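You operate a simulated robot arm through the tools that you are given. There is no shell and no other tool.

The job below is to be done with a simulated robot arm. You get a single attempt, and the scene is never put back.

TASK
Tip the water from the grey drip tray into the teal tray on the side shelf.
Fine: stop the outfeed first; spill 10 g at most; the grey tray goes back on its drawer; slide that in and start again.

Only the result counts: the job must be done as asked and must still hold three seconds after the hand-in. Knocking over, shifting, dropping, spilling or breaking anything else fails it.

THE ROBOT
A 6-joint arm with a two-finger gripper, fixed in place. Base frame: the origin is at the foot of the arm, x ahead of it, y to its left, z up. Readings come in mm, degrees, newtons and seconds.
Its first joint turns from -166.0 to 166.0 degrees. Payload 3.43 kg.
The TCP is the grasp point between the finger pads, 20 mm short of the fingertips. In the tool frame z runs along the fingers and y along their closing line. Largest opening 190 mm; the body of the gripper starts 248 mm behind the TCP.
Orientation is that of the tool frame in the base frame, as a unit quaternion [w, x, y, z]. With the fingers straight down and closing along the base's y, the tool's x points along the base's -x, its y along +y and its z along -z.

THE INTERFACE
- The arm moves only by the tool servo_tool. Its argument "series" is a list of rows, each an object (a shift or turn left out is 0, a gripper value left out holds the last) with "delta_pos": the shift along the tool's x, y, z in units of 20 mm (1.0 is 20 mm), a list of three; "rot": the turn, a rotation vector about the tool's x, y, z in units of 5 degrees (1.0 is 5 degrees), a list of three; "hand": the finger opening in mm, from 0 to 190. In form: [{"delta_pos": [x, y, z], "rot": [wx, wy, wz], "hand": hand}, ...]. A call has 1 to 20 rows; each row shifts and turns the commanded pose from where the row before left it, along the tool's axes as they then stand. A call with a number of a shift or a turn outside -1 to 1 is refused whole. A row lasts 0.2 s, in which the tool goes at most 50 mm and 8.6 degrees; a call with a longer step from one row to the next is refused whole, and so is a gripper value outside its range. A pose out of reach is approached as far as the arm can. The call stops where the force on the tool passes 40 N (or 10 N more than at its start, if that is more) or the arm is blocked; 0.2 s more then pass. The fingers move at their own pace (about 153 mm/s each) and stop on an object; they squeeze with about 42 N. The grip force told is the motor's: it shows also when the fingers shut on nothing. Time passes only in rows, and 0.2 s behind the last, so rows that do not move let the fingers close. The reply holds the time, the measured pose of the TCP, the force on the tool along the base axes, the opening and the grip force, in the units named above and with some noise, with the torque about the TCP (base axes, N m) and any sound that the robot's microphone picked up, and new pictures: "views" is both (left out), scene, wrist or none.
- Cameras (640 x 400 px; columns grow to the right, rows downward): "scene" is fixed at [51.5, 499.5, 1588.4]; the picture's right is [-0.71, -0.71, 0.00], its down [-0.16, 0.16, -0.98] and it looks along [0.69, -0.69, -0.22] (base axes); focal length 310 px, centre (320, 200). "wrist" rides on the gripper at [70, -8, -288] in the tool frame; the picture's right is [0.12, 0.99, 0.00], its down [-0.96, 0.12, -0.25] and it looks along [-0.25, 0.03, 0.97] (tool axes); focal length 261 px, centre (320, 200). There is no depth. A picture from a camera that has moved, and an enlarged one, comes with that camera's place and axes in the base frame and with its lens.
- lift_body(by): slides the trunk up (or, below 0, down) by that many mm; the arm rides with it, the base frame stays. It gives what a move gives, with no picture.
- close_up(camera, box): a new picture of the part [left, top, right, bottom] of that camera's present view, enlarged. The clock stands still meanwhile.
- close_job(): hands the job in; it is judged then, once.

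Places have to be worked out from the pictures, the camera data and where the tool is seen. Open the gripper and draw the arm clear of the work before you hand the job in, unless the task says otherwise.

The tools are called after "Call:" by a JSON object that holds its "fn" and its "kwargs". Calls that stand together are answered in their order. servo_tool: Moves the arm, as the interface text tells. Its arguments: {"type":"object","properties":{"series":{"type":"array","items":{"type":"object","properties":{"delta_pos":{"type":"array","items":{"type":"number"}},"rot":{"type":"array","items":{"type":"number"}},"hand":{"type":"number"}}}},"views":{"type":"string","enum":["both","scene","wrist","none"]}},"required":["series"]} The other tools are called the same way: lift_body (by) slides the trunk up or down; close_up (camera, box) takes an enlarged picture of a part of a camera's view; close_job () hands the job in.

At the start:

```text
time: 0.0
position: [542.3, -231.7, 1545.9]
tcp_rot: [0.0, 0.0, 1.0, 0.001]
force: [-0.5, 0.4, 0.2]
torque: [-0.01, 0.04, 0.01]
finger_gap: 190.0
grasp_force: 0.0
trunk travel left (down, up): [-375.0, 65.0]
```

scene: 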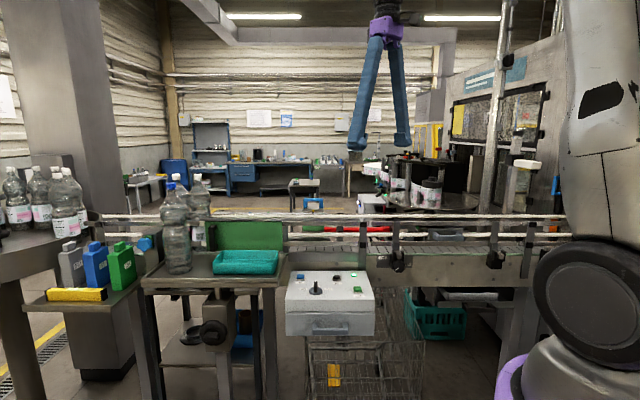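
wrist: 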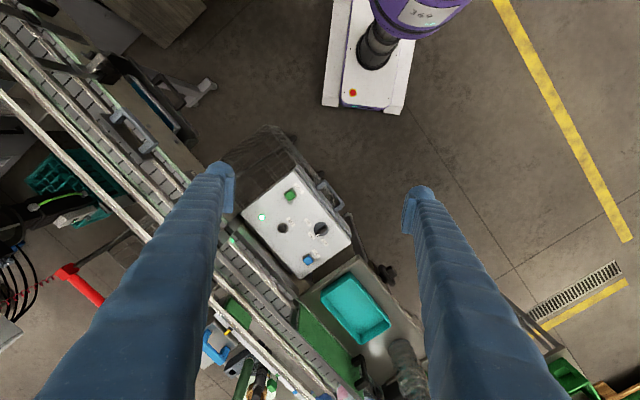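

The scene shows a control box with buttons, a teal tray on a side shelf, and the conveyor. I'll take enlarged views to find the grey drip tray, the drawer and the controls.

Call:
{"fn": "close_up", "kwargs": {"camera": "scene", "box": [260, 250, 420, 350]}}

Call:
{"fn": "close_up", "kwargs": {"camera": "scene", "box": [140, 220, 300, 320]}}

Call:
{"fn": "close_up", "kwargs": {"camera": "wrist", "box": [220, 120, 380, 220]}}

Call:
{"fn": "close_up", "kwargs": {"camera": "wrist", "box": [200, 170, 440, 320]}}

```text
4.00 times, centred on (340, 300) of scene
camera zoom: at [51.5, 499.5, 1588.4], right [-0.71, -0.71, 0.0], down [-0.16, 0.16, -0.98], along [0.69, -0.69, -0.22], focal length 1241 px, centre (240, -200)
```

zoom: 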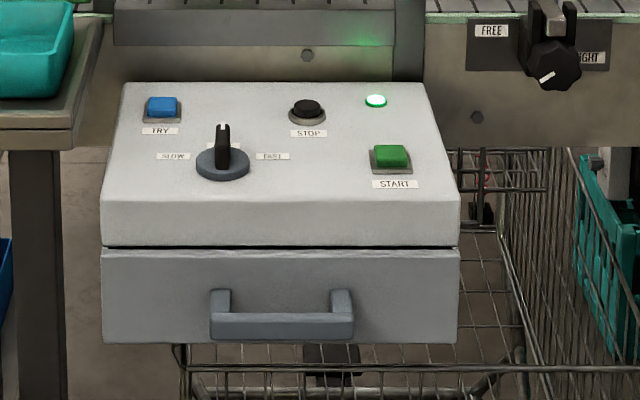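

```text
4.00 times, centred on (220, 270) of scene
camera zoom: at [51.5, 499.5, 1588.4], right [-0.71, -0.71, 0.0], down [-0.16, 0.16, -0.98], along [0.69, -0.69, -0.22], focal length 1241 px, centre (720, -80)
```

zoom: 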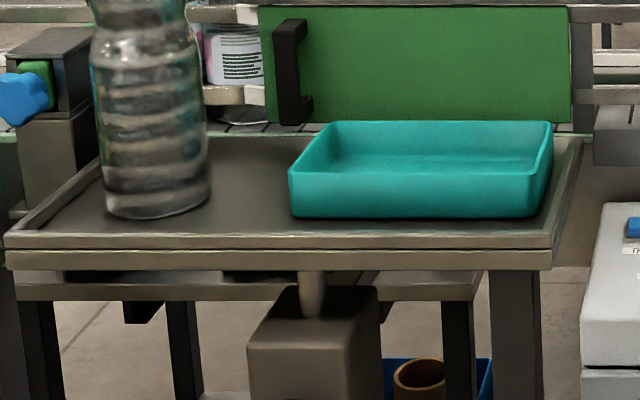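

```text
4.00 times, centred on (300, 170) of wrist
camera zoom: at [473.5, -240.8, 1831.9], right [-0.12, 0.99, 0.0], down [0.96, 0.12, 0.25], along [0.25, 0.03, -0.97], focal length 1043 px, centre (400, 320)
```

zoom: 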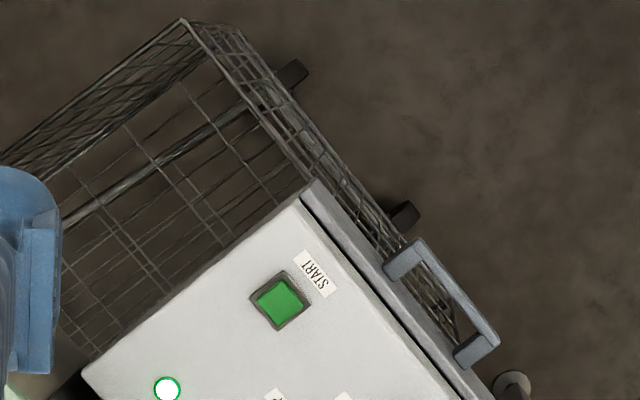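

```text
2.67 times, centred on (320, 245) of wrist
camera zoom: at [473.5, -240.8, 1831.9], right [-0.12, 0.99, 0.0], down [0.96, 0.12, 0.25], along [0.25, 0.03, -0.97], focal length 695 px, centre (320, 80)
```

zoom: 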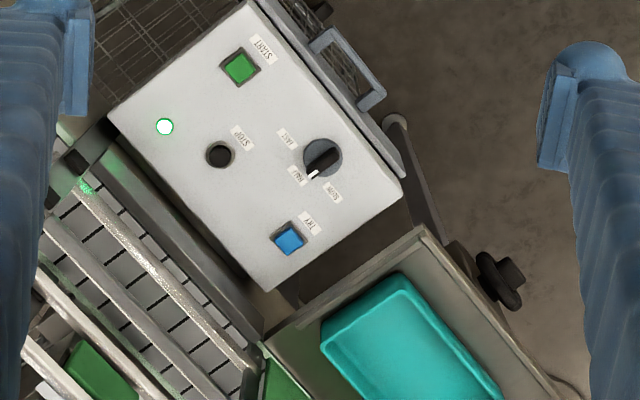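

The box has a black STOP, green START, a blue button and a speed knob, with a drawer underneath. I'll zoom in more to read labels and locate details.

Call:
{"fn": "close_up", "kwargs": {"camera": "scene", "box": [280, 265, 376, 325]}}

Call:
{"fn": "close_up", "kwargs": {"camera": "wrist", "box": [240, 170, 352, 290]}}

Call:
{"fn": "close_up", "kwargs": {"camera": "scene", "box": [280, 200, 560, 375]}}

Call:
{"fn": "close_up", "kwargs": {"camera": "scene", "box": [0, 150, 280, 325]}}

```text
6.67 times, centred on (328, 295) of scene
camera zoom: at [51.5, 499.5, 1588.4], right [-0.71, -0.71, 0.0], down [-0.16, 0.16, -0.98], along [0.69, -0.69, -0.22], focal length 2069 px, centre (267, -433)
```

zoom: 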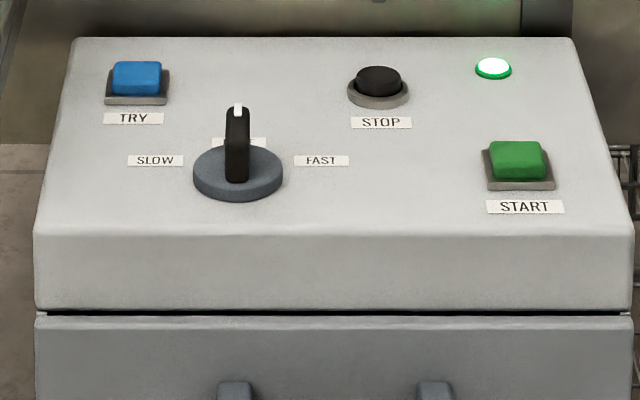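

```text
3.33 times, centred on (296, 230) of wrist
camera zoom: at [473.5, -240.8, 1831.9], right [-0.12, 0.99, 0.0], down [0.96, 0.12, 0.25], along [0.25, 0.03, -0.97], focal length 869 px, centre (400, 100)
```

zoom: 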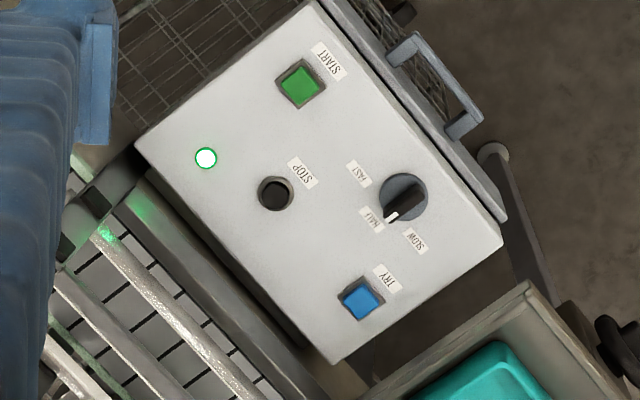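

```text
2.29 times, centred on (420, 288) of scene
camera zoom: at [51.5, 499.5, 1588.4], right [-0.71, -0.71, 0.0], down [-0.16, 0.16, -0.98], along [0.69, -0.69, -0.22], focal length 709 px, centre (91, 0)
```

zoom: 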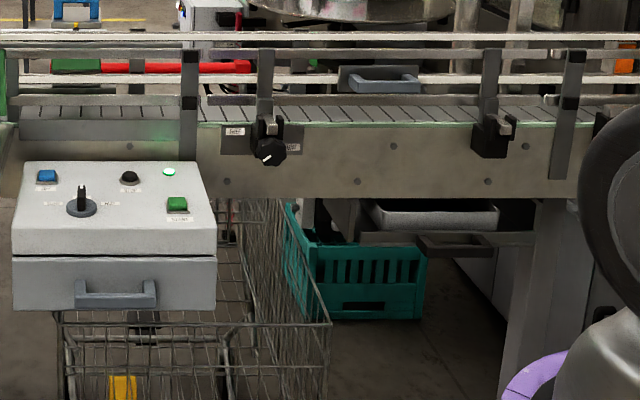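

```text
2.29 times, centred on (140, 238) of scene
camera zoom: at [51.5, 499.5, 1588.4], right [-0.71, -0.71, 0.0], down [-0.16, 0.16, -0.98], along [0.69, -0.69, -0.22], focal length 709 px, centre (731, 114)
```

zoom: 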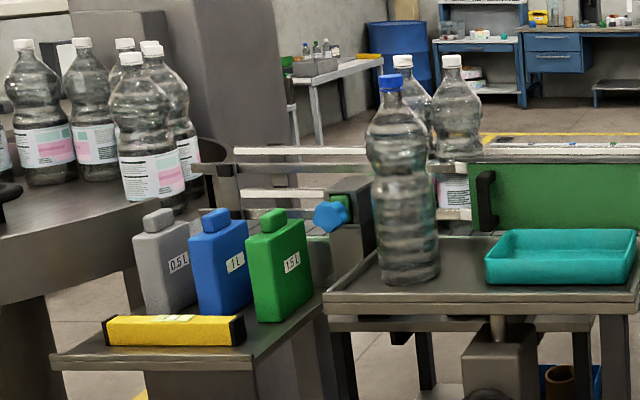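

There appears to be a grey tray on a drawer/slide under the conveyor at around scene pixel (468, 294). I'll look closer there.

Call:
{"fn": "close_up", "kwargs": {"camera": "scene", "box": [416, 260, 528, 330]}}

Call:
{"fn": "close_up", "kwargs": {"camera": "scene", "box": [360, 230, 520, 330]}}

Call:
{"fn": "close_up", "kwargs": {"camera": "wrist", "box": [0, 0, 240, 150]}}

Call:
{"fn": "close_up", "kwargs": {"camera": "wrist", "box": [0, 150, 240, 300]}}

```text
5.71 times, centred on (472, 295) of scene
camera zoom: at [51.5, 499.5, 1588.4], right [-0.71, -0.71, 0.0], down [-0.16, 0.16, -0.98], along [0.69, -0.69, -0.22], focal length 1773 px, centre (-549, -343)
```

zoom: 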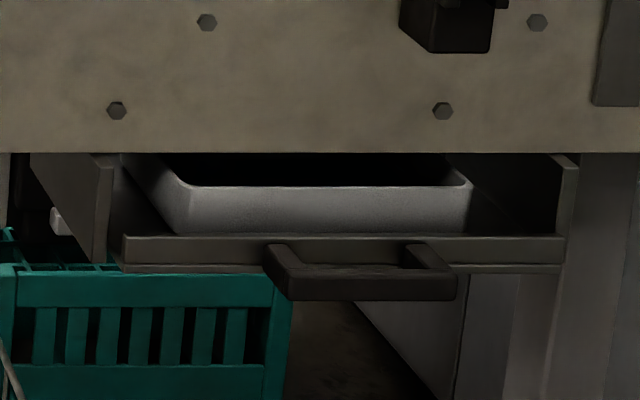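

```text
4.00 times, centred on (440, 280) of scene
camera zoom: at [51.5, 499.5, 1588.4], right [-0.71, -0.71, 0.0], down [-0.16, 0.16, -0.98], along [0.69, -0.69, -0.22], focal length 1241 px, centre (-160, -120)
```

zoom: 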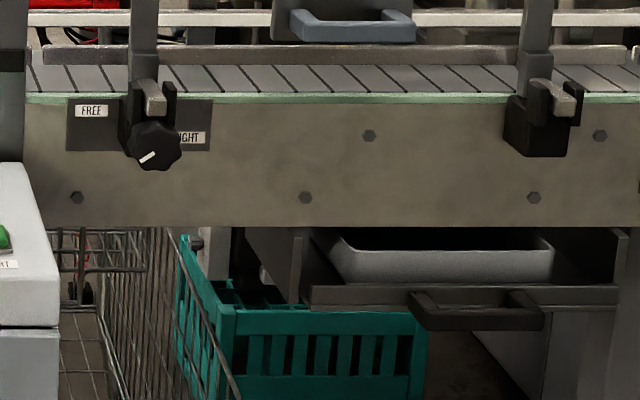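

```text
2.67 times, centred on (120, 75) of wrist
camera zoom: at [473.5, -240.8, 1831.9], right [-0.12, 0.99, 0.0], down [0.96, 0.12, 0.25], along [0.25, 0.03, -0.97], focal length 695 px, centre (853, 533)
```

zoom: 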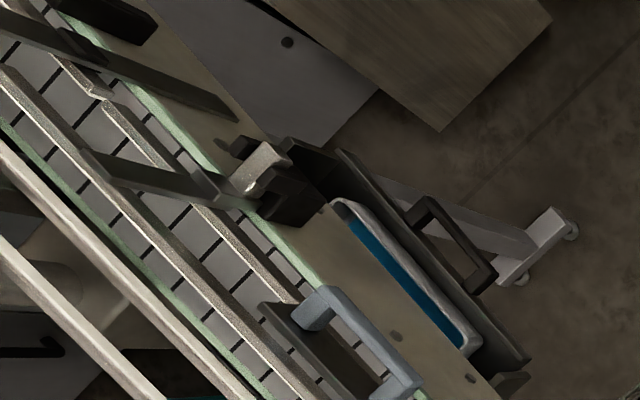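

```text
2.67 times, centred on (120, 225) of wrist
camera zoom: at [473.5, -240.8, 1831.9], right [-0.12, 0.99, 0.0], down [0.96, 0.12, 0.25], along [0.25, 0.03, -0.97], focal length 695 px, centre (853, 133)
```

zoom: 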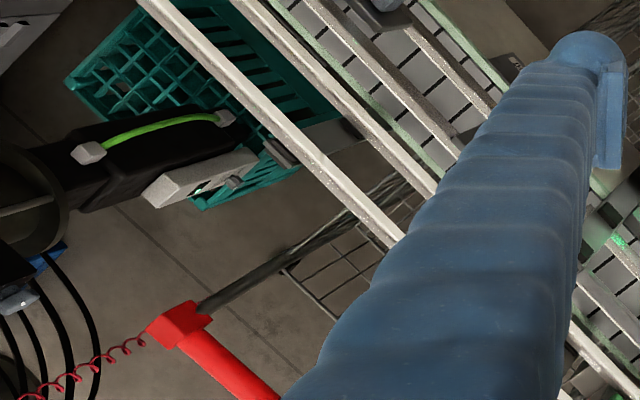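

I place STOP at about (785, -326, 1031), the drawer handle under the conveyor near (387, -758, 868) and the teal tray near (1000, -63, 1115). First I turn the tool 45° to line up with the conveyor and close the fingers, while still high.

Call:
{"fn": "servo_tool", "kwargs": {"series": [{"rot": [0, 0, -1], "hand": 0}, {"rot": [0, 0, -1]}, {"rot": [0, 0, -1]}, {"rot": [0, 0, -1]}, {"rot": [0, 0, -1]}, {"rot": [0, 0, -1]}, {"rot": [0, 0, -1]}, {"rot": [0, 0, -1]}, {"rot": [0, 0, -1]}, {}]}}

```text
time: 2.2
position: [543.2, -230.6, 1545.0]
tcp_rot: [0.001, -0.382, 0.924, 0.0]
force: [-0.7, 0.7, 1.2]
torque: [0.02, 0.03, -0.01]
finger_gap: 0.0
grasp_force: 34.3
trunk travel left (down, up): [-375.0, 65.0]
camera wrist: at [500.4, -288.3, 1832.1], right [-0.79, 0.62, 0.0], down [0.6, 0.76, 0.25], along [0.15, 0.19, -0.97], focal length 261 px, centre (320, 200)
```

scene: 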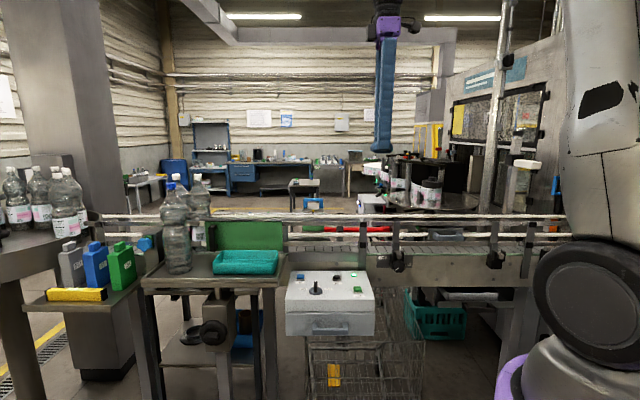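
wrist: 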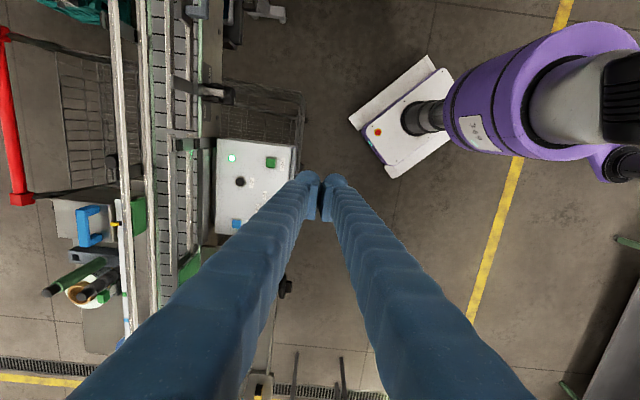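

The view is now aligned with the conveyor, and STOP re-measures at (786, -326). I move above it with fingers closed, stopping about 100 mm higher.

Call:
{"fn": "servo_tool", "kwargs": {"series": [{"delta_pos": [-0.29, -0.665, 1.0]}, {"delta_pos": [-0.29, -0.665, 1.0]}, {"delta_pos": [-0.29, -0.665, 1.0]}, {"delta_pos": [-0.29, -0.665, 1.0]}, {"delta_pos": [-0.29, -0.665, 1.0]}, {"delta_pos": [-0.29, -0.665, 1.0]}, {"delta_pos": [-0.29, -0.665, 1.0]}, {"delta_pos": [-0.29, -0.665, 1.0]}, {"delta_pos": [-0.29, -0.665, 1.0]}, {"delta_pos": [-0.29, -0.665, 1.0]}, {"delta_pos": [-0.29, -0.665, 1.0]}, {"delta_pos": [-0.29, -0.665, 1.0]}, {"delta_pos": [-0.29, -0.665, 1.0]}, {"delta_pos": [-0.29, -0.665, 1.0]}, {"delta_pos": [-0.29, -0.665, 1.0]}, {"delta_pos": [-0.29, -0.665, 1.0]}, {"delta_pos": [-0.29, -0.665, 1.0]}, {"delta_pos": [-0.29, -0.665, 1.0]}, {}]}}

```text
time: 6.2
position: [785.4, -326.8, 1185.5]
tcp_rot: [0.0, -0.384, 0.924, 0.0]
force: [-0.8, 0.3, 0.0]
torque: [0.02, -0.02, -0.02]
finger_gap: 0.0
grasp_force: 34.5
trunk travel left (down, up): [-375.0, 65.0]
camera wrist: at [742.2, -383.4, 1472.7], right [-0.79, 0.62, 0.0], down [0.6, 0.76, 0.25], along [0.15, 0.19, -0.97], focal length 261 px, centre (320, 200)
```

scene: 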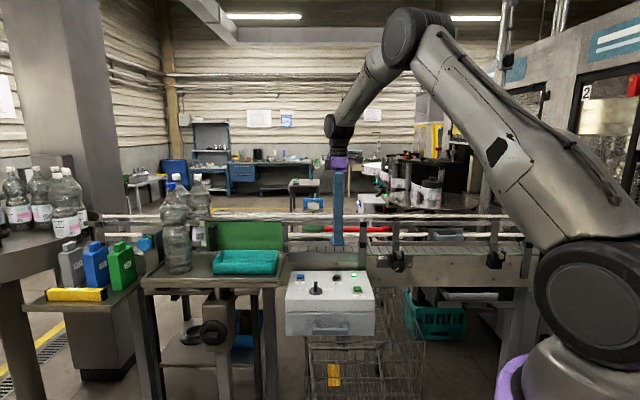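
wrist: 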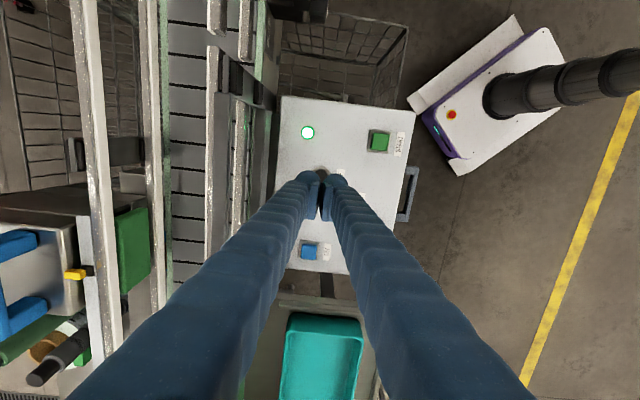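

The fingertips sit in line with STOP. I zoom in to check the alignment before descending.

Call:
{"fn": "close_up", "kwargs": {"camera": "wrist", "box": [264, 130, 376, 200]}}

Call:
{"fn": "close_up", "kwargs": {"camera": "scene", "box": [280, 215, 400, 290]}}

```text
5.71 times, centred on (320, 165) of wrist
camera zoom: at [742.2, -383.4, 1472.7], right [-0.79, 0.62, 0.0], down [0.6, 0.76, 0.25], along [0.15, 0.19, -0.97], focal length 1489 px, centre (320, 400)
```

zoom: 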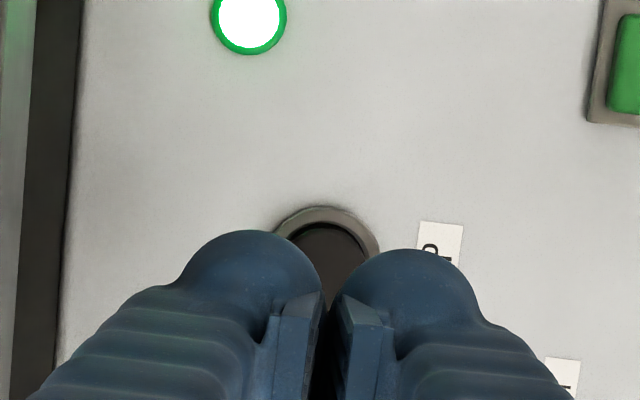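

```text
5.33 times, centred on (340, 252) of scene
camera zoom: at [51.5, 499.5, 1588.4], right [-0.71, -0.71, 0.0], down [-0.16, 0.16, -0.98], along [0.69, -0.69, -0.22], focal length 1655 px, centre (213, -80)
```

zoom: 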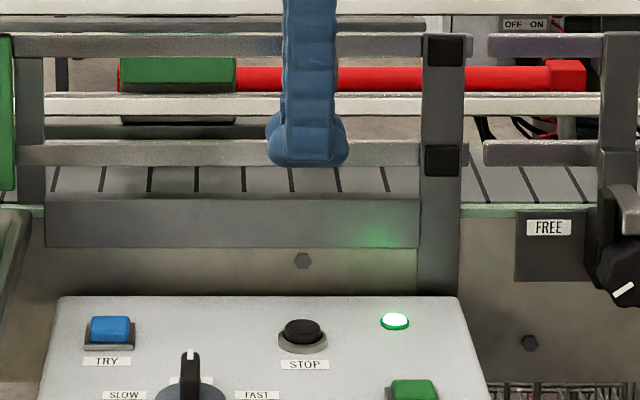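

The closed tips are centred over STOP (about 785, -326). I go down quickly to about 15 mm above the cap, then creep until the lamp or the force shows contact.

Call:
{"fn": "servo_tool", "kwargs": {"series": [{"delta_pos": [0, 0, 1]}, {"delta_pos": [0, 0, 1]}, {"delta_pos": [0, 0, 1]}, {"delta_pos": [0, 0, 1]}, {"delta_pos": [0, 0, 1]}, {"delta_pos": [0, 0, 0.5]}, {"delta_pos": [0, 0, 0.25]}, {"delta_pos": [0, 0, 0]}], "views": "both"}}

```text
time: 8.0
position: [787.2, -326.8, 1070.2]
tcp_rot: [0.001, -0.383, 0.924, 0.0]
force: [-0.1, -0.6, 0.6]
torque: [0.01, -0.01, -0.04]
finger_gap: 0.0
grasp_force: 34.5
trunk travel left (down, up): [-375.0, 65.0]
camera wrist: at [744.1, -383.4, 1356.3], right [-0.79, 0.62, 0.0], down [0.6, 0.76, 0.25], along [0.15, 0.19, -0.97], focal length 261 px, centre (320, 200)
```

scene: 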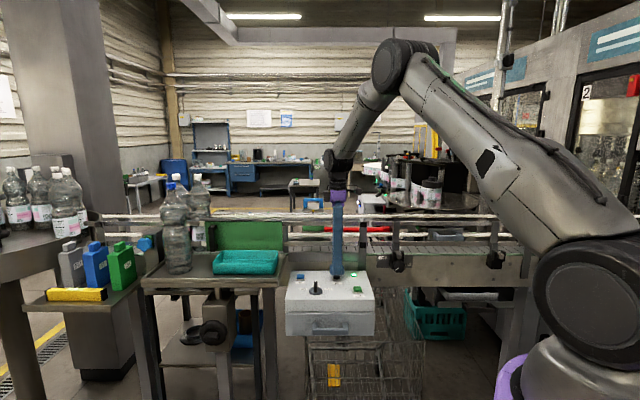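
wrist: 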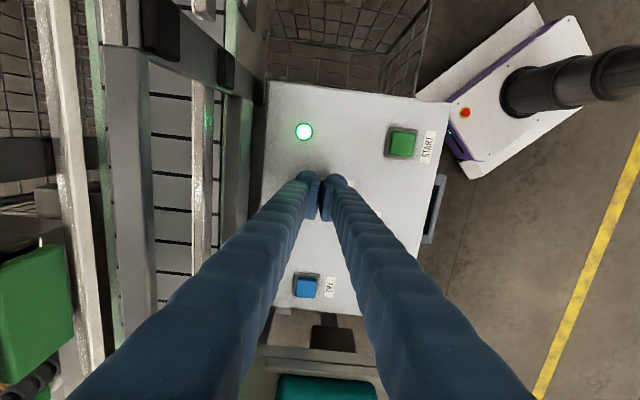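

Call:
{"fn": "close_up", "kwargs": {"camera": "scene", "box": [304, 255, 368, 295]}}

Call:
{"fn": "close_up", "kwargs": {"camera": "wrist", "box": [280, 150, 360, 200]}}

```text
10.00 times, centred on (336, 275) of scene
camera zoom: at [51.5, 499.5, 1588.4], right [-0.71, -0.71, 0.0], down [-0.16, 0.16, -0.98], along [0.69, -0.69, -0.22], focal length 3103 px, centre (160, -550)
```

zoom: 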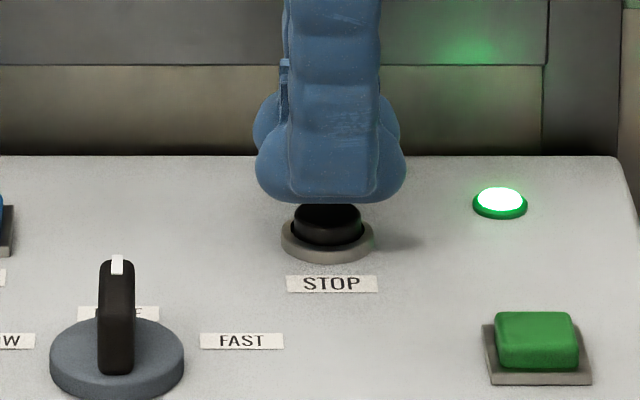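

```text
8.00 times, centred on (320, 175) of wrist
camera zoom: at [744.1, -383.4, 1356.3], right [-0.79, 0.62, 0.0], down [0.6, 0.76, 0.25], along [0.15, 0.19, -0.97], focal length 2085 px, centre (320, 400)
```

zoom: 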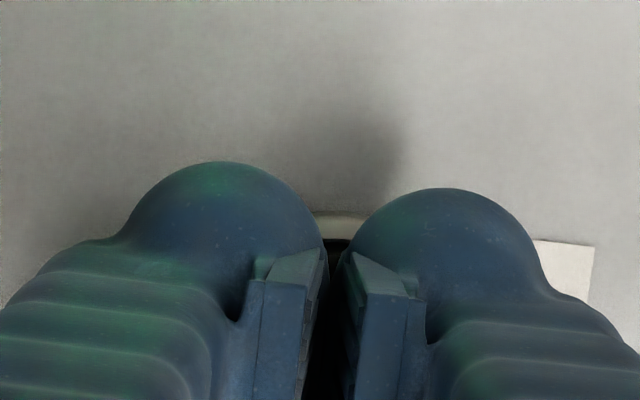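

Alignment is good, with the tip perhaps 10–15 mm above the STOP cap. I creep down in 2 mm steps.

Call:
{"fn": "servo_tool", "kwargs": {"series": [{"delta_pos": [0, 0, 0.15]}, {"delta_pos": [0, 0, 0.15]}, {"delta_pos": [0, 0, 0.1]}, {"delta_pos": [0, 0, 0.1]}, {"delta_pos": [0, 0, 0.1]}, {"delta_pos": [0, 0, 0.1]}, {"delta_pos": [0, 0, 0.1]}], "views": "scene"}}

```text
time: 9.6
position: [785.5, -327.3, 1053.2]
tcp_rot: [0.001, -0.383, 0.924, -0.001]
force: [-0.7, 0.3, 2.0]
torque: [-0.01, 0.03, -0.01]
finger_gap: 0.2
grasp_force: 34.4
trunk travel left (down, up): [-375.0, 65.0]
```

scene: 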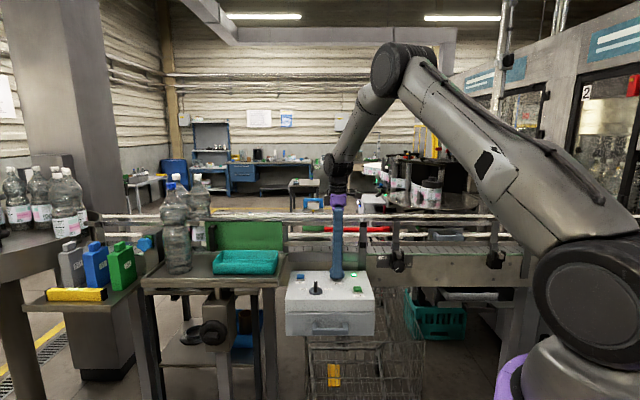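

Force is just starting to show at TCP z 1053. I continue in small steps, watching the force and the lamp.

Call:
{"fn": "servo_tool", "kwargs": {"series": [{"delta_pos": [0, 0, 0.08]}, {"delta_pos": [0, 0, 0.08]}, {"delta_pos": [0, 0, 0.08]}], "views": "scene"}}

Call:
{"fn": "close_up", "kwargs": {"camera": "scene", "box": [304, 255, 368, 295]}}

```text
time: 10.4
position: [785.6, -327.5, 1051.8]
tcp_rot: [0.0, -0.383, 0.924, -0.002]
force: [2.3, -4.8, 18.5]
torque: [0.02, 0.11, 0.03]
finger_gap: 6.1
grasp_force: 34.3
trunk travel left (down, up): [-375.0, 65.0]
heard: click
```

scene: 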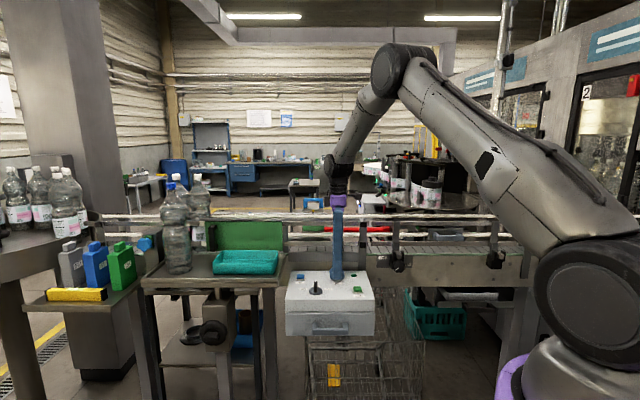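

```text
10.00 times, centred on (336, 275) of scene
camera zoom: at [51.5, 499.5, 1588.4], right [-0.71, -0.71, 0.0], down [-0.16, 0.16, -0.98], along [0.69, -0.69, -0.22], focal length 3103 px, centre (160, -550)
```

zoom: 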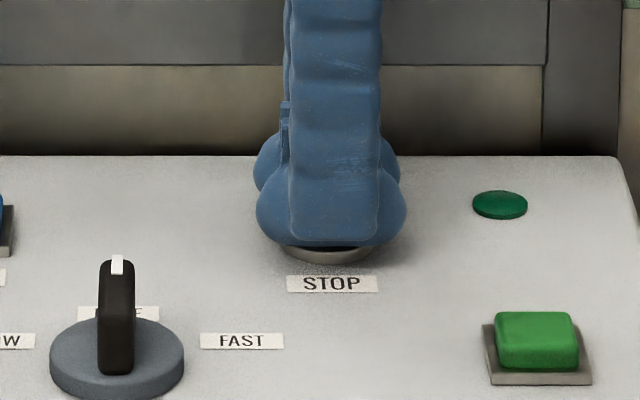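

The click sounded and the green lamp is now off, so the outfeed has stopped. I back straight up, then travel high toward the drip drawer for a look.

Call:
{"fn": "servo_tool", "kwargs": {"series": [{"delta_pos": [0, 0, -0.5]}, {"delta_pos": [0, 0, -1]}, {"delta_pos": [0, 0, -1]}, {"delta_pos": [0, 0, -1]}, {"delta_pos": [0, 0, -1]}, {"delta_pos": [0, 0, -1]}, {"delta_pos": [0, 0, -1]}, {"delta_pos": [0, 0, -1]}, {"delta_pos": [0, 0, -1]}, {"delta_pos": [0, 0, -1]}, {"delta_pos": [0, 0, -1]}, {"delta_pos": [0.5, 1, 0]}, {"delta_pos": [1, 1, 0]}, {"delta_pos": [1, 1, 0]}, {"delta_pos": [1, 1, 0]}, {"delta_pos": [1, 1, 0]}, {"delta_pos": [1, 1, 0]}, {"delta_pos": [1, 1, 0]}, {"delta_pos": [1, 1, 0]}, {"delta_pos": [1, 1, 0]}], "views": "scene"}}

Call:
{"fn": "servo_tool", "kwargs": {"series": [{"delta_pos": [1, 0, 0]}, {"delta_pos": [1, 0, 0]}, {"delta_pos": [1, 0, 0]}, {"delta_pos": [1, 0, 0]}, {"delta_pos": [1, 0, 0]}, {"delta_pos": [1, 0, 0]}, {"delta_pos": [1, 0, 0]}, {"delta_pos": [1, 0, 0]}, {"delta_pos": [1, 0, 0]}, {"delta_pos": [1, 0, 0]}, {"delta_pos": [1, 0, 0]}, {"delta_pos": [1, 0, 0]}, {"delta_pos": [1, 0, 0]}, {"delta_pos": [1, 0, 0]}, {"delta_pos": [1, 0, 0]}, {"delta_pos": [1, 0, 0]}, {"delta_pos": [1, 0, 0]}, {"delta_pos": [1, 0, 0]}, {"delta_pos": [1, 0, 0]}, {"delta_pos": [1, 0, 0]}], "views": "both"}}

```text
time: 14.6
position: [538.4, -319.9, 1259.1]
tcp_rot: [0.0, -0.382, 0.924, 0.0]
force: [-0.8, 0.7, 0.0]
torque: [-0.02, -0.04, -0.02]
finger_gap: 0.0
grasp_force: 34.0
trunk travel left (down, up): [-375.0, 65.0]
```

scene: 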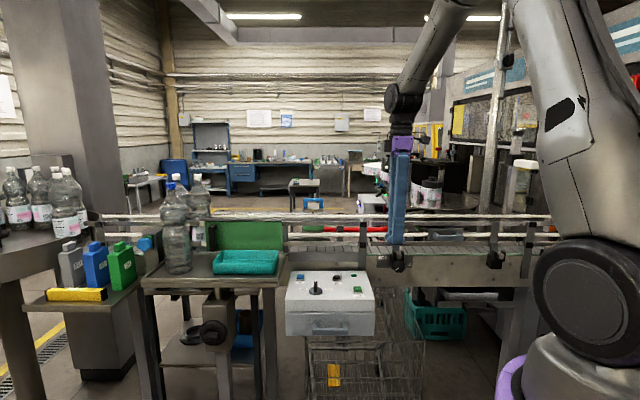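

```text
time: 18.8
position: [256.0, -602.0, 1259.7]
tcp_rot: [0.001, -0.383, 0.924, 0.0]
force: [0.0, -0.9, -0.5]
torque: [0.01, -0.01, -0.01]
finger_gap: 0.0
grasp_force: 34.5
trunk travel left (down, up): [-375.0, 65.0]
camera wrist: at [213.1, -658.0, 1547.1], right [-0.79, 0.62, 0.0], down [0.6, 0.76, 0.25], along [0.15, 0.2, -0.97], focal length 261 px, centre (320, 200)
```

scene: 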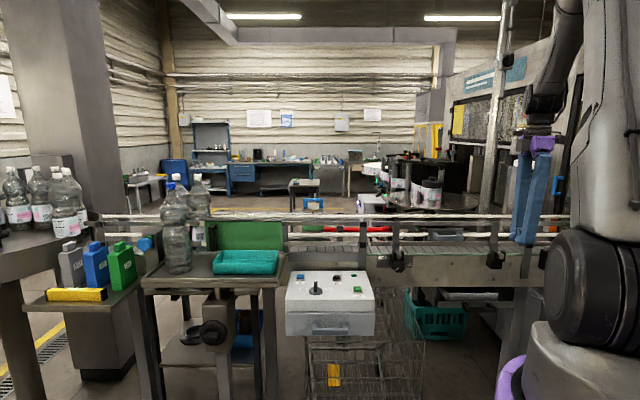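
wrist: 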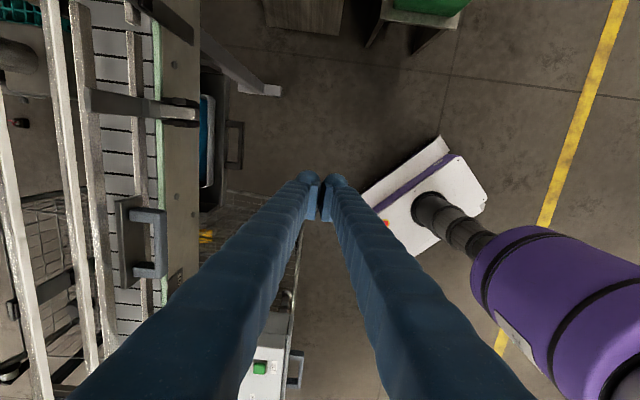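

The drawer, its handle and the tray with blue water are visible at the upper left of the wrist view. I zoom in there.

Call:
{"fn": "close_up", "kwargs": {"camera": "wrist", "box": [160, 40, 320, 140]}}

Call:
{"fn": "close_up", "kwargs": {"camera": "wrist", "box": [160, 100, 320, 200]}}

Call:
{"fn": "close_up", "kwargs": {"camera": "scene", "box": [420, 270, 516, 330]}}

```text
4.00 times, centred on (240, 90) of wrist
camera zoom: at [213.1, -658.0, 1547.1], right [-0.79, 0.62, 0.0], down [0.6, 0.76, 0.25], along [0.15, 0.2, -0.97], focal length 1043 px, centre (640, 640)
```

zoom: 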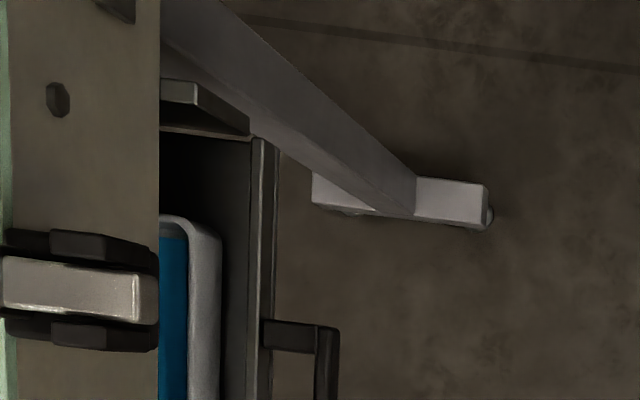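

```text
4.00 times, centred on (240, 150) of wrist
camera zoom: at [213.1, -658.0, 1547.1], right [-0.79, 0.62, 0.0], down [0.6, 0.76, 0.25], along [0.15, 0.2, -0.97], focal length 1043 px, centre (640, 400)
```

zoom: 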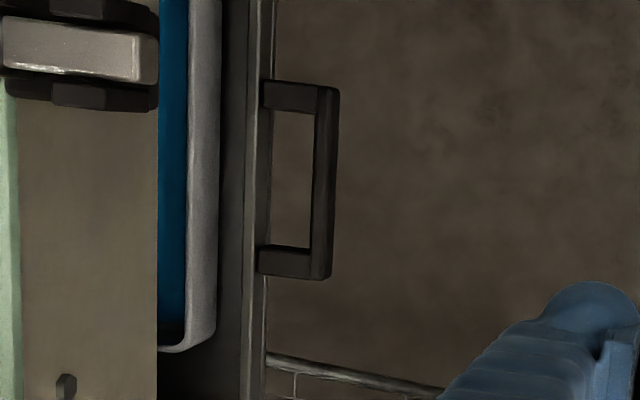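

```text
6.67 times, centred on (468, 300) of scene
camera zoom: at [51.5, 499.5, 1588.4], right [-0.71, -0.71, 0.0], down [-0.16, 0.16, -0.98], along [0.69, -0.69, -0.22], focal length 2069 px, centre (-667, -467)
```

zoom: 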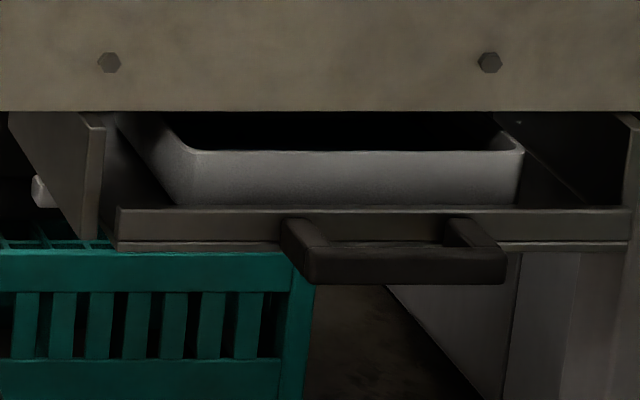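

The drawer handle bar is at about u=-261, n=808 along/into the conveyor (base (387, -755), z≈879), with a gap of about 30 mm behind it. A tool tilted 20° toward the conveyor keeps the gripper body clear of the rails, so I tilt, open to 50 mm and approach to a look-see pose above the handle.

Call:
{"fn": "servo_tool", "kwargs": {"series": [{"rot": [1, 0, 0], "hand": 50}, {"rot": [1, 0, 0]}, {"rot": [1, 0, 0]}, {"rot": [1, 0, 0]}, {"delta_pos": [0.068, -0.218, 0.965]}, {"delta_pos": [0.068, -0.218, 0.965]}, {"delta_pos": [0.068, -0.218, 0.965]}, {"delta_pos": [0.068, -0.218, 0.965]}, {"delta_pos": [0.068, -0.218, 0.965]}, {"delta_pos": [0.068, -0.218, 0.965]}, {"delta_pos": [0.068, -0.218, 0.965]}, {"delta_pos": [0.068, -0.218, 0.965]}, {"delta_pos": [0.068, -0.218, 0.965]}, {"delta_pos": [0.068, -0.218, 0.965]}, {"delta_pos": [0.068, -0.218, 0.965]}, {"delta_pos": [0.068, -0.218, 0.965]}, {}]}}

```text
time: 22.4
position: [334.8, -706.7, 1060.0]
tcp_rot: [0.066, -0.377, 0.91, -0.16]
force: [0.0, -0.2, 0.2]
torque: [0.01, -0.04, 0.01]
finger_gap: 50.1
grasp_force: 0.1
trunk travel left (down, up): [-375.0, 65.0]
camera wrist: at [221.9, -693.1, 1332.5], right [-0.74, 0.58, -0.34], down [0.54, 0.82, 0.19], along [0.39, -0.04, -0.92], focal length 261 px, centre (320, 200)
```

scene: 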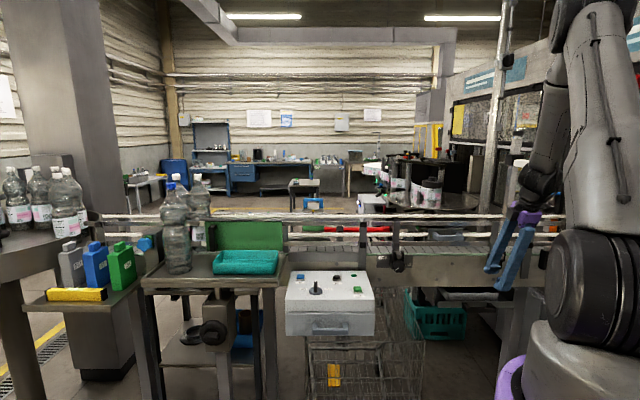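
wrist: 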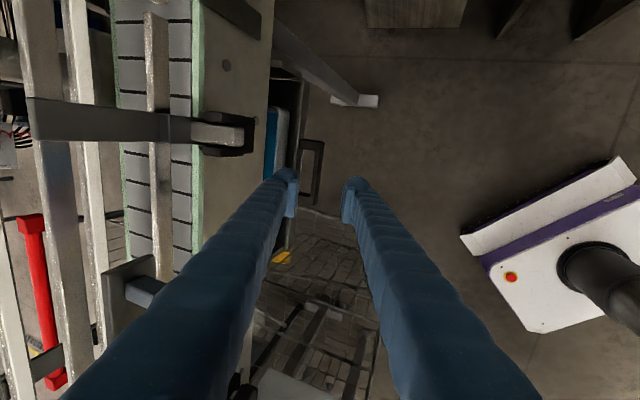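

The tilt is right and the arm clears the rails. I zoom in to refine the handle position relative to the fingertips.

Call:
{"fn": "close_up", "kwargs": {"camera": "wrist", "box": [240, 110, 400, 210]}}

Call:
{"fn": "close_up", "kwargs": {"camera": "scene", "box": [440, 240, 560, 315]}}

```text
4.00 times, centred on (320, 160) of wrist
camera zoom: at [221.9, -693.1, 1332.5], right [-0.74, 0.58, -0.34], down [0.54, 0.82, 0.19], along [0.39, -0.04, -0.92], focal length 1043 px, centre (320, 360)
```

zoom: 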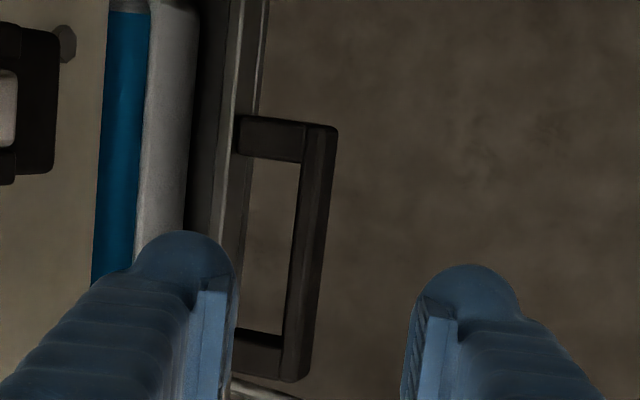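

```text
5.33 times, centred on (500, 278) of scene
camera zoom: at [51.5, 499.5, 1588.4], right [-0.71, -0.71, 0.0], down [-0.16, 0.16, -0.98], along [0.69, -0.69, -0.22], focal length 1655 px, centre (-640, -213)
```

zoom: 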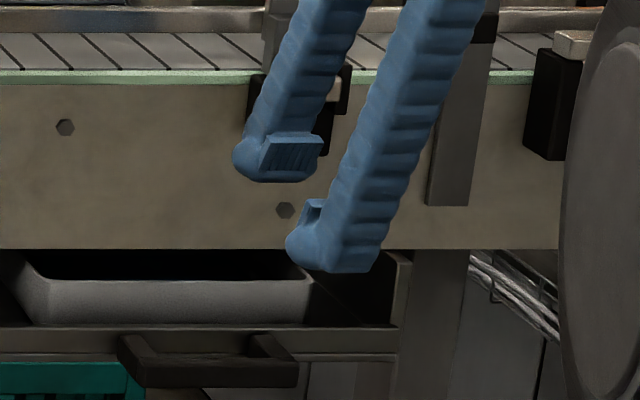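

The gap behind the bar is only about 28 mm and the fingertips look bulky, so hooking is risky. Gripping the handle by its two ends (about 130 mm long, closing along the conveyor) is more forgiving, so I back off, un-tilt and turn the tool 90° with the camera on the near side.

Call:
{"fn": "servo_tool", "kwargs": {"series": [{"delta_pos": [0, 1, 0], "rot": [-1, 0, 0]}, {"delta_pos": [0, 1, 0], "rot": [-1, 0, 0]}, {"delta_pos": [0, 1, 0], "rot": [-1, 0, 0]}, {"delta_pos": [0, 1, 0], "rot": [-1, 0, 0]}, {"rot": [0, 0, 1], "hand": 170}, {"rot": [0, 0, 1]}, {"rot": [0, 0, 1]}, {"rot": [0, 0, 1]}, {"rot": [0, 0, 1]}, {"rot": [0, 0, 1]}, {"rot": [0, 0, 1]}, {"rot": [0, 0, 1]}, {"rot": [0, 0, 1]}, {"rot": [0, 0, 1]}, {"rot": [0, 0, 1]}, {"rot": [0, 0, 1]}, {"rot": [0, 0, 1]}, {"rot": [0, 0, 1]}, {"rot": [0, 0, 1]}, {"rot": [0, 0, 1]}], "views": "none"}}

Call:
{"fn": "servo_tool", "kwargs": {"series": [{"rot": [0, 0, 1]}, {"rot": [0, 0, 1]}, {}], "views": "both"}}

```text
time: 26.6
position: [279.1, -650.2, 1043.0]
tcp_rot: [0.0, 0.302, 0.953, 0.0]
force: [0.4, -0.5, 0.9]
torque: [-0.01, 0.03, -0.03]
finger_gap: 169.9
grasp_force: 0.1
trunk travel left (down, up): [-375.0, 65.0]
```

```text
time: 27.4
position: [279.5, -650.2, 1041.8]
tcp_rot: [0.0, 0.382, 0.924, 0.0]
force: [0.2, 0.4, -0.2]
torque: [0.02, 0.04, -0.01]
finger_gap: 170.1
grasp_force: 0.0
trunk travel left (down, up): [-375.0, 65.0]
camera wrist: at [224.7, -607.9, 1329.5], right [0.62, 0.79, 0.0], down [0.76, -0.6, 0.25], along [0.19, -0.15, -0.97], focal length 261 px, centre (320, 200)
```

scene: 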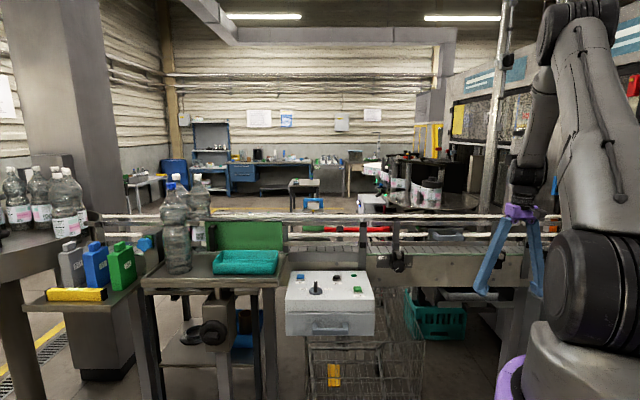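
wrist: 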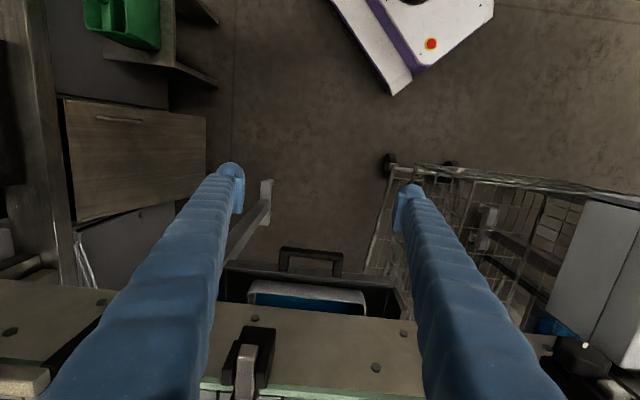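

The handle is centred between the open fingers in the wrist view. I zoom in to measure it and check that the wire basket on the right stays clear.

Call:
{"fn": "close_up", "kwargs": {"camera": "wrist", "box": [216, 220, 408, 340]}}

Call:
{"fn": "close_up", "kwargs": {"camera": "wrist", "box": [340, 130, 532, 250]}}

Call:
{"fn": "close_up", "kwargs": {"camera": "scene", "box": [370, 270, 530, 370]}}

```text
3.33 times, centred on (312, 280) of wrist
camera zoom: at [224.7, -607.9, 1329.5], right [0.62, 0.79, 0.0], down [0.76, -0.6, 0.25], along [0.19, -0.15, -0.97], focal length 869 px, centre (347, -67)
```

zoom: 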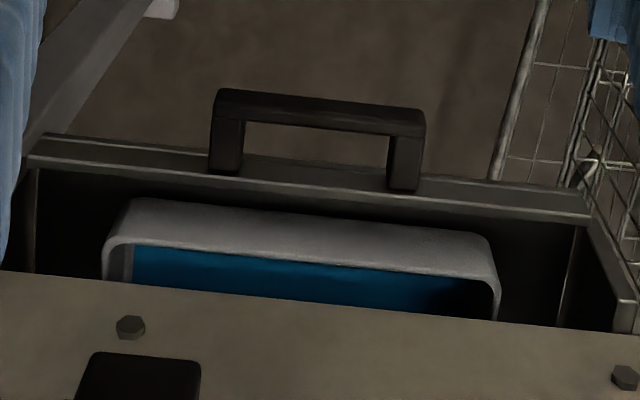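

```text
3.33 times, centred on (436, 190) of wrist
camera zoom: at [224.7, -607.9, 1329.5], right [0.62, 0.79, 0.0], down [0.76, -0.6, 0.25], along [0.19, -0.15, -0.97], focal length 869 px, centre (-67, 233)
```

zoom: 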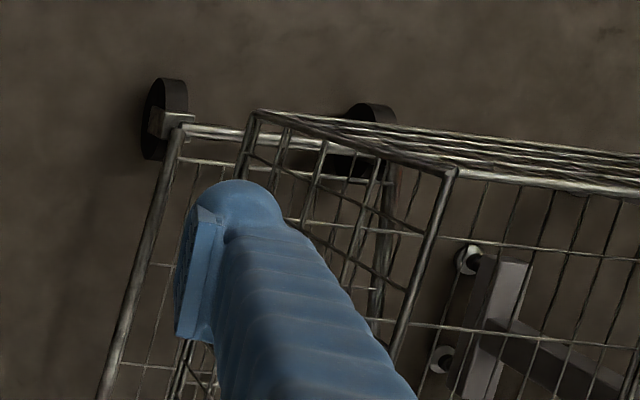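

```text
4.00 times, centred on (450, 320) of scene
camera zoom: at [51.5, 499.5, 1588.4], right [-0.71, -0.71, 0.0], down [-0.16, 0.16, -0.98], along [0.69, -0.69, -0.22], focal length 1241 px, centre (-200, -280)
```

zoom: 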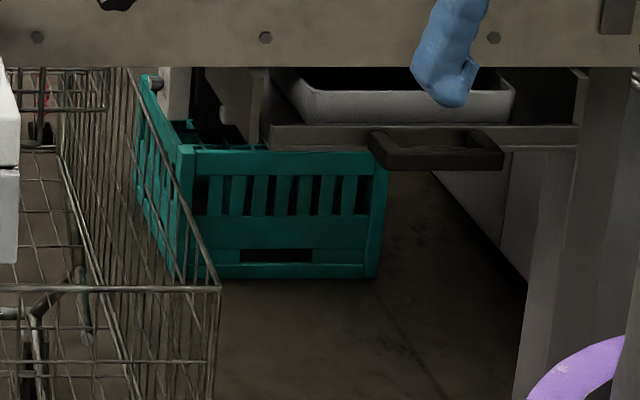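

Handle ends measure u=-320 to -200 (120 mm long, centre u=-260.5, n≈806, z≈880), and the basket is well clear. I tilt 15° toward the conveyor, set 150 mm opening and move to a pre-grasp pose about 80 mm short.

Call:
{"fn": "servo_tool", "kwargs": {"series": [{"rot": [0, -1, 0], "hand": 150}, {"rot": [0, -1, 0]}, {"rot": [0, -1, 0]}, {"delta_pos": [-0.812, 0.012, 0.949]}, {"delta_pos": [-0.812, 0.012, 0.949]}, {"delta_pos": [-0.812, 0.012, 0.949]}, {"delta_pos": [-0.812, 0.012, 0.949]}, {"delta_pos": [-0.812, 0.012, 0.949]}, {"delta_pos": [-0.812, 0.012, 0.949]}, {}], "views": "both"}}

Call:
{"fn": "close_up", "kwargs": {"camera": "wrist", "box": [192, 120, 448, 280]}}

Call:
{"fn": "close_up", "kwargs": {"camera": "scene", "box": [430, 220, 558, 300]}}

```text
time: 29.6
position: [366.7, -736.8, 958.4]
tcp_rot: [0.12, 0.38, 0.916, -0.05]
force: [0.1, 0.2, -0.8]
torque: [0.03, -0.05, 0.0]
finger_gap: 150.0
grasp_force: 0.1
trunk travel left (down, up): [-375.0, 65.0]
camera wrist: at [260.9, -642.9, 1216.9], right [0.62, 0.78, -0.03], down [0.69, -0.53, 0.49], along [0.37, -0.32, -0.87], focal length 261 px, centre (320, 200)
```

scene: 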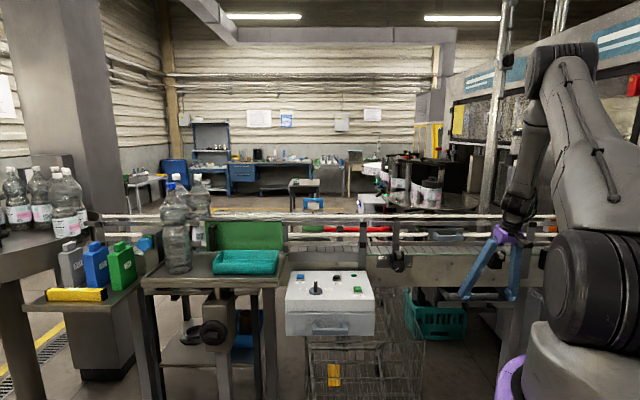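
wrist: 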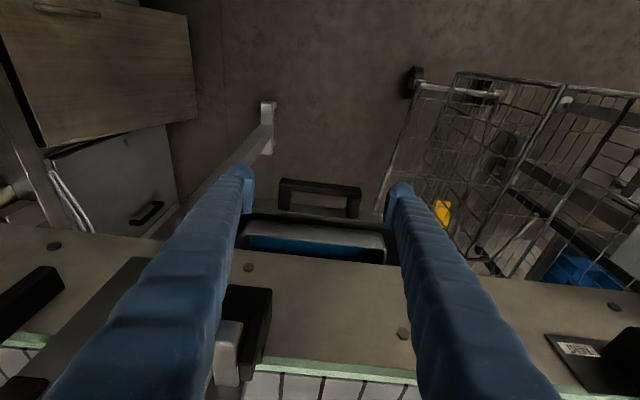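

```text
2.50 times, centred on (320, 200) of wrist
camera zoom: at [260.9, -642.9, 1216.9], right [0.62, 0.78, -0.03], down [0.69, -0.53, 0.49], along [0.37, -0.32, -0.87], focal length 652 px, centre (320, 200)
```

zoom: 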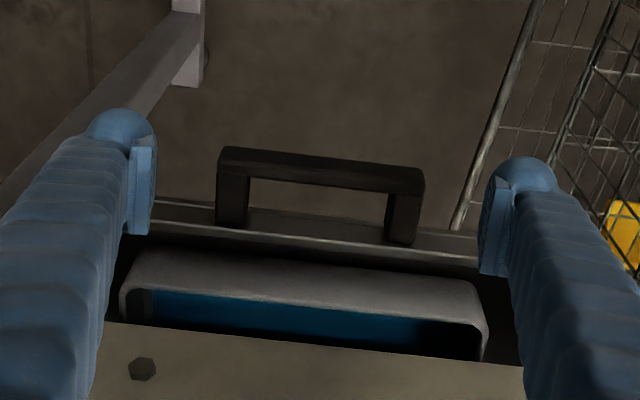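

```text
5.00 times, centred on (494, 260) of scene
camera zoom: at [51.5, 499.5, 1588.4], right [-0.71, -0.71, 0.0], down [-0.16, 0.16, -0.98], along [0.69, -0.69, -0.22], focal length 1552 px, centre (-550, -100)
```

zoom: 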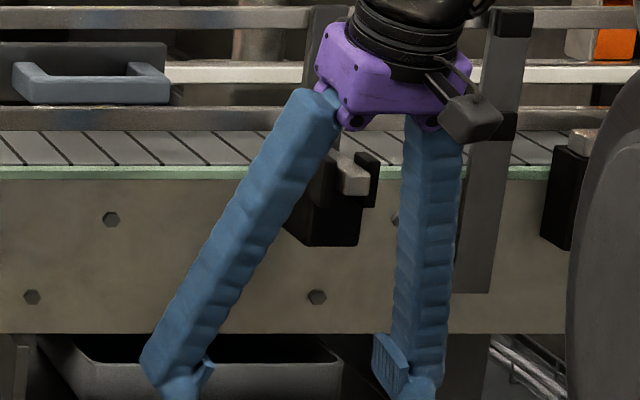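

Fingers straddle the handle ends symmetrically. I advance about 80 mm along the tool axis, slower at the end.

Call:
{"fn": "servo_tool", "kwargs": {"series": [{"delta_pos": [0, 0.02, 1]}, {"delta_pos": [0, 0.02, 1]}, {"delta_pos": [0, 0, 0.7]}, {"delta_pos": [0, 0, 0.5]}, {"delta_pos": [0, 0, 0.4]}, {"delta_pos": [0, 0, 0.4]}, {}], "views": "both"}}

Call:
{"fn": "close_up", "kwargs": {"camera": "wrist", "box": [224, 120, 416, 240]}}

Call:
{"fn": "close_up", "kwargs": {"camera": "scene", "box": [430, 250, 558, 330]}}

```text
time: 31.2
position: [382.3, -752.1, 880.9]
tcp_rot: [0.121, 0.379, 0.916, -0.05]
force: [-0.3, 0.0, -0.6]
torque: [-0.01, -0.01, -0.03]
finger_gap: 149.8
grasp_force: 0.0
trunk travel left (down, up): [-375.0, 65.0]
camera wrist: at [276.2, -657.6, 1139.8], right [0.62, 0.78, -0.03], down [0.69, -0.53, 0.49], along [0.37, -0.32, -0.87], focal length 261 px, centre (320, 200)
```

scene: 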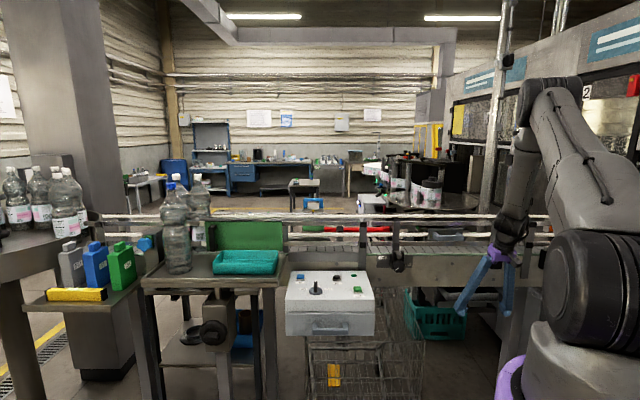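
wrist: 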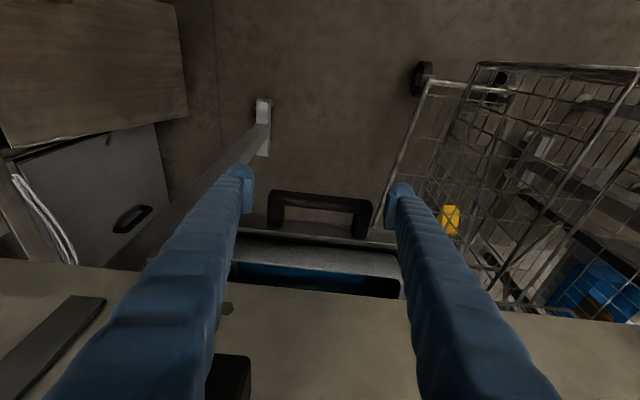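

```text
3.33 times, centred on (320, 180) of wrist
camera zoom: at [276.2, -657.6, 1139.8], right [0.62, 0.78, -0.03], down [0.69, -0.53, 0.49], along [0.37, -0.32, -0.87], focal length 869 px, centre (320, 267)
```

zoom: 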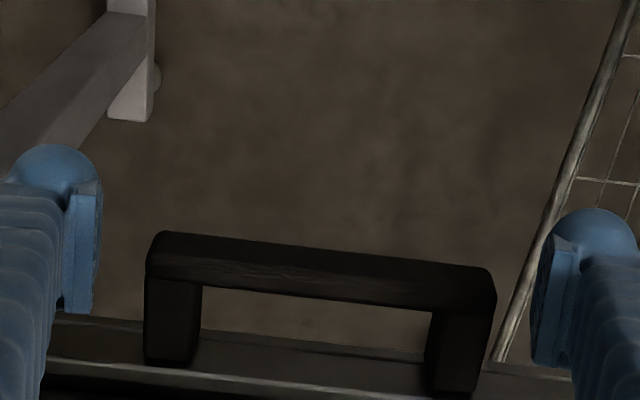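

```text
5.00 times, centred on (494, 290) of scene
camera zoom: at [51.5, 499.5, 1588.4], right [-0.71, -0.71, 0.0], down [-0.16, 0.16, -0.98], along [0.69, -0.69, -0.22], focal length 1552 px, centre (-550, -250)
```

zoom: 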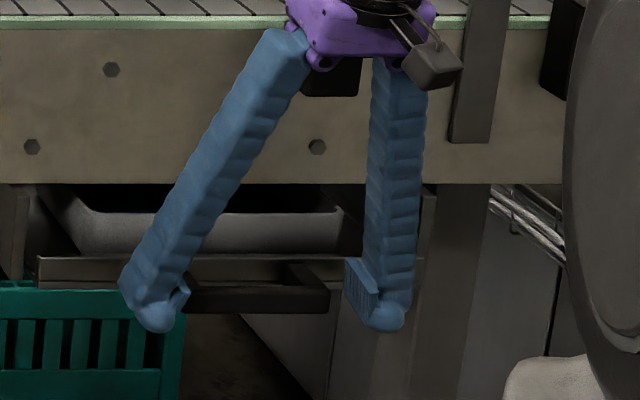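

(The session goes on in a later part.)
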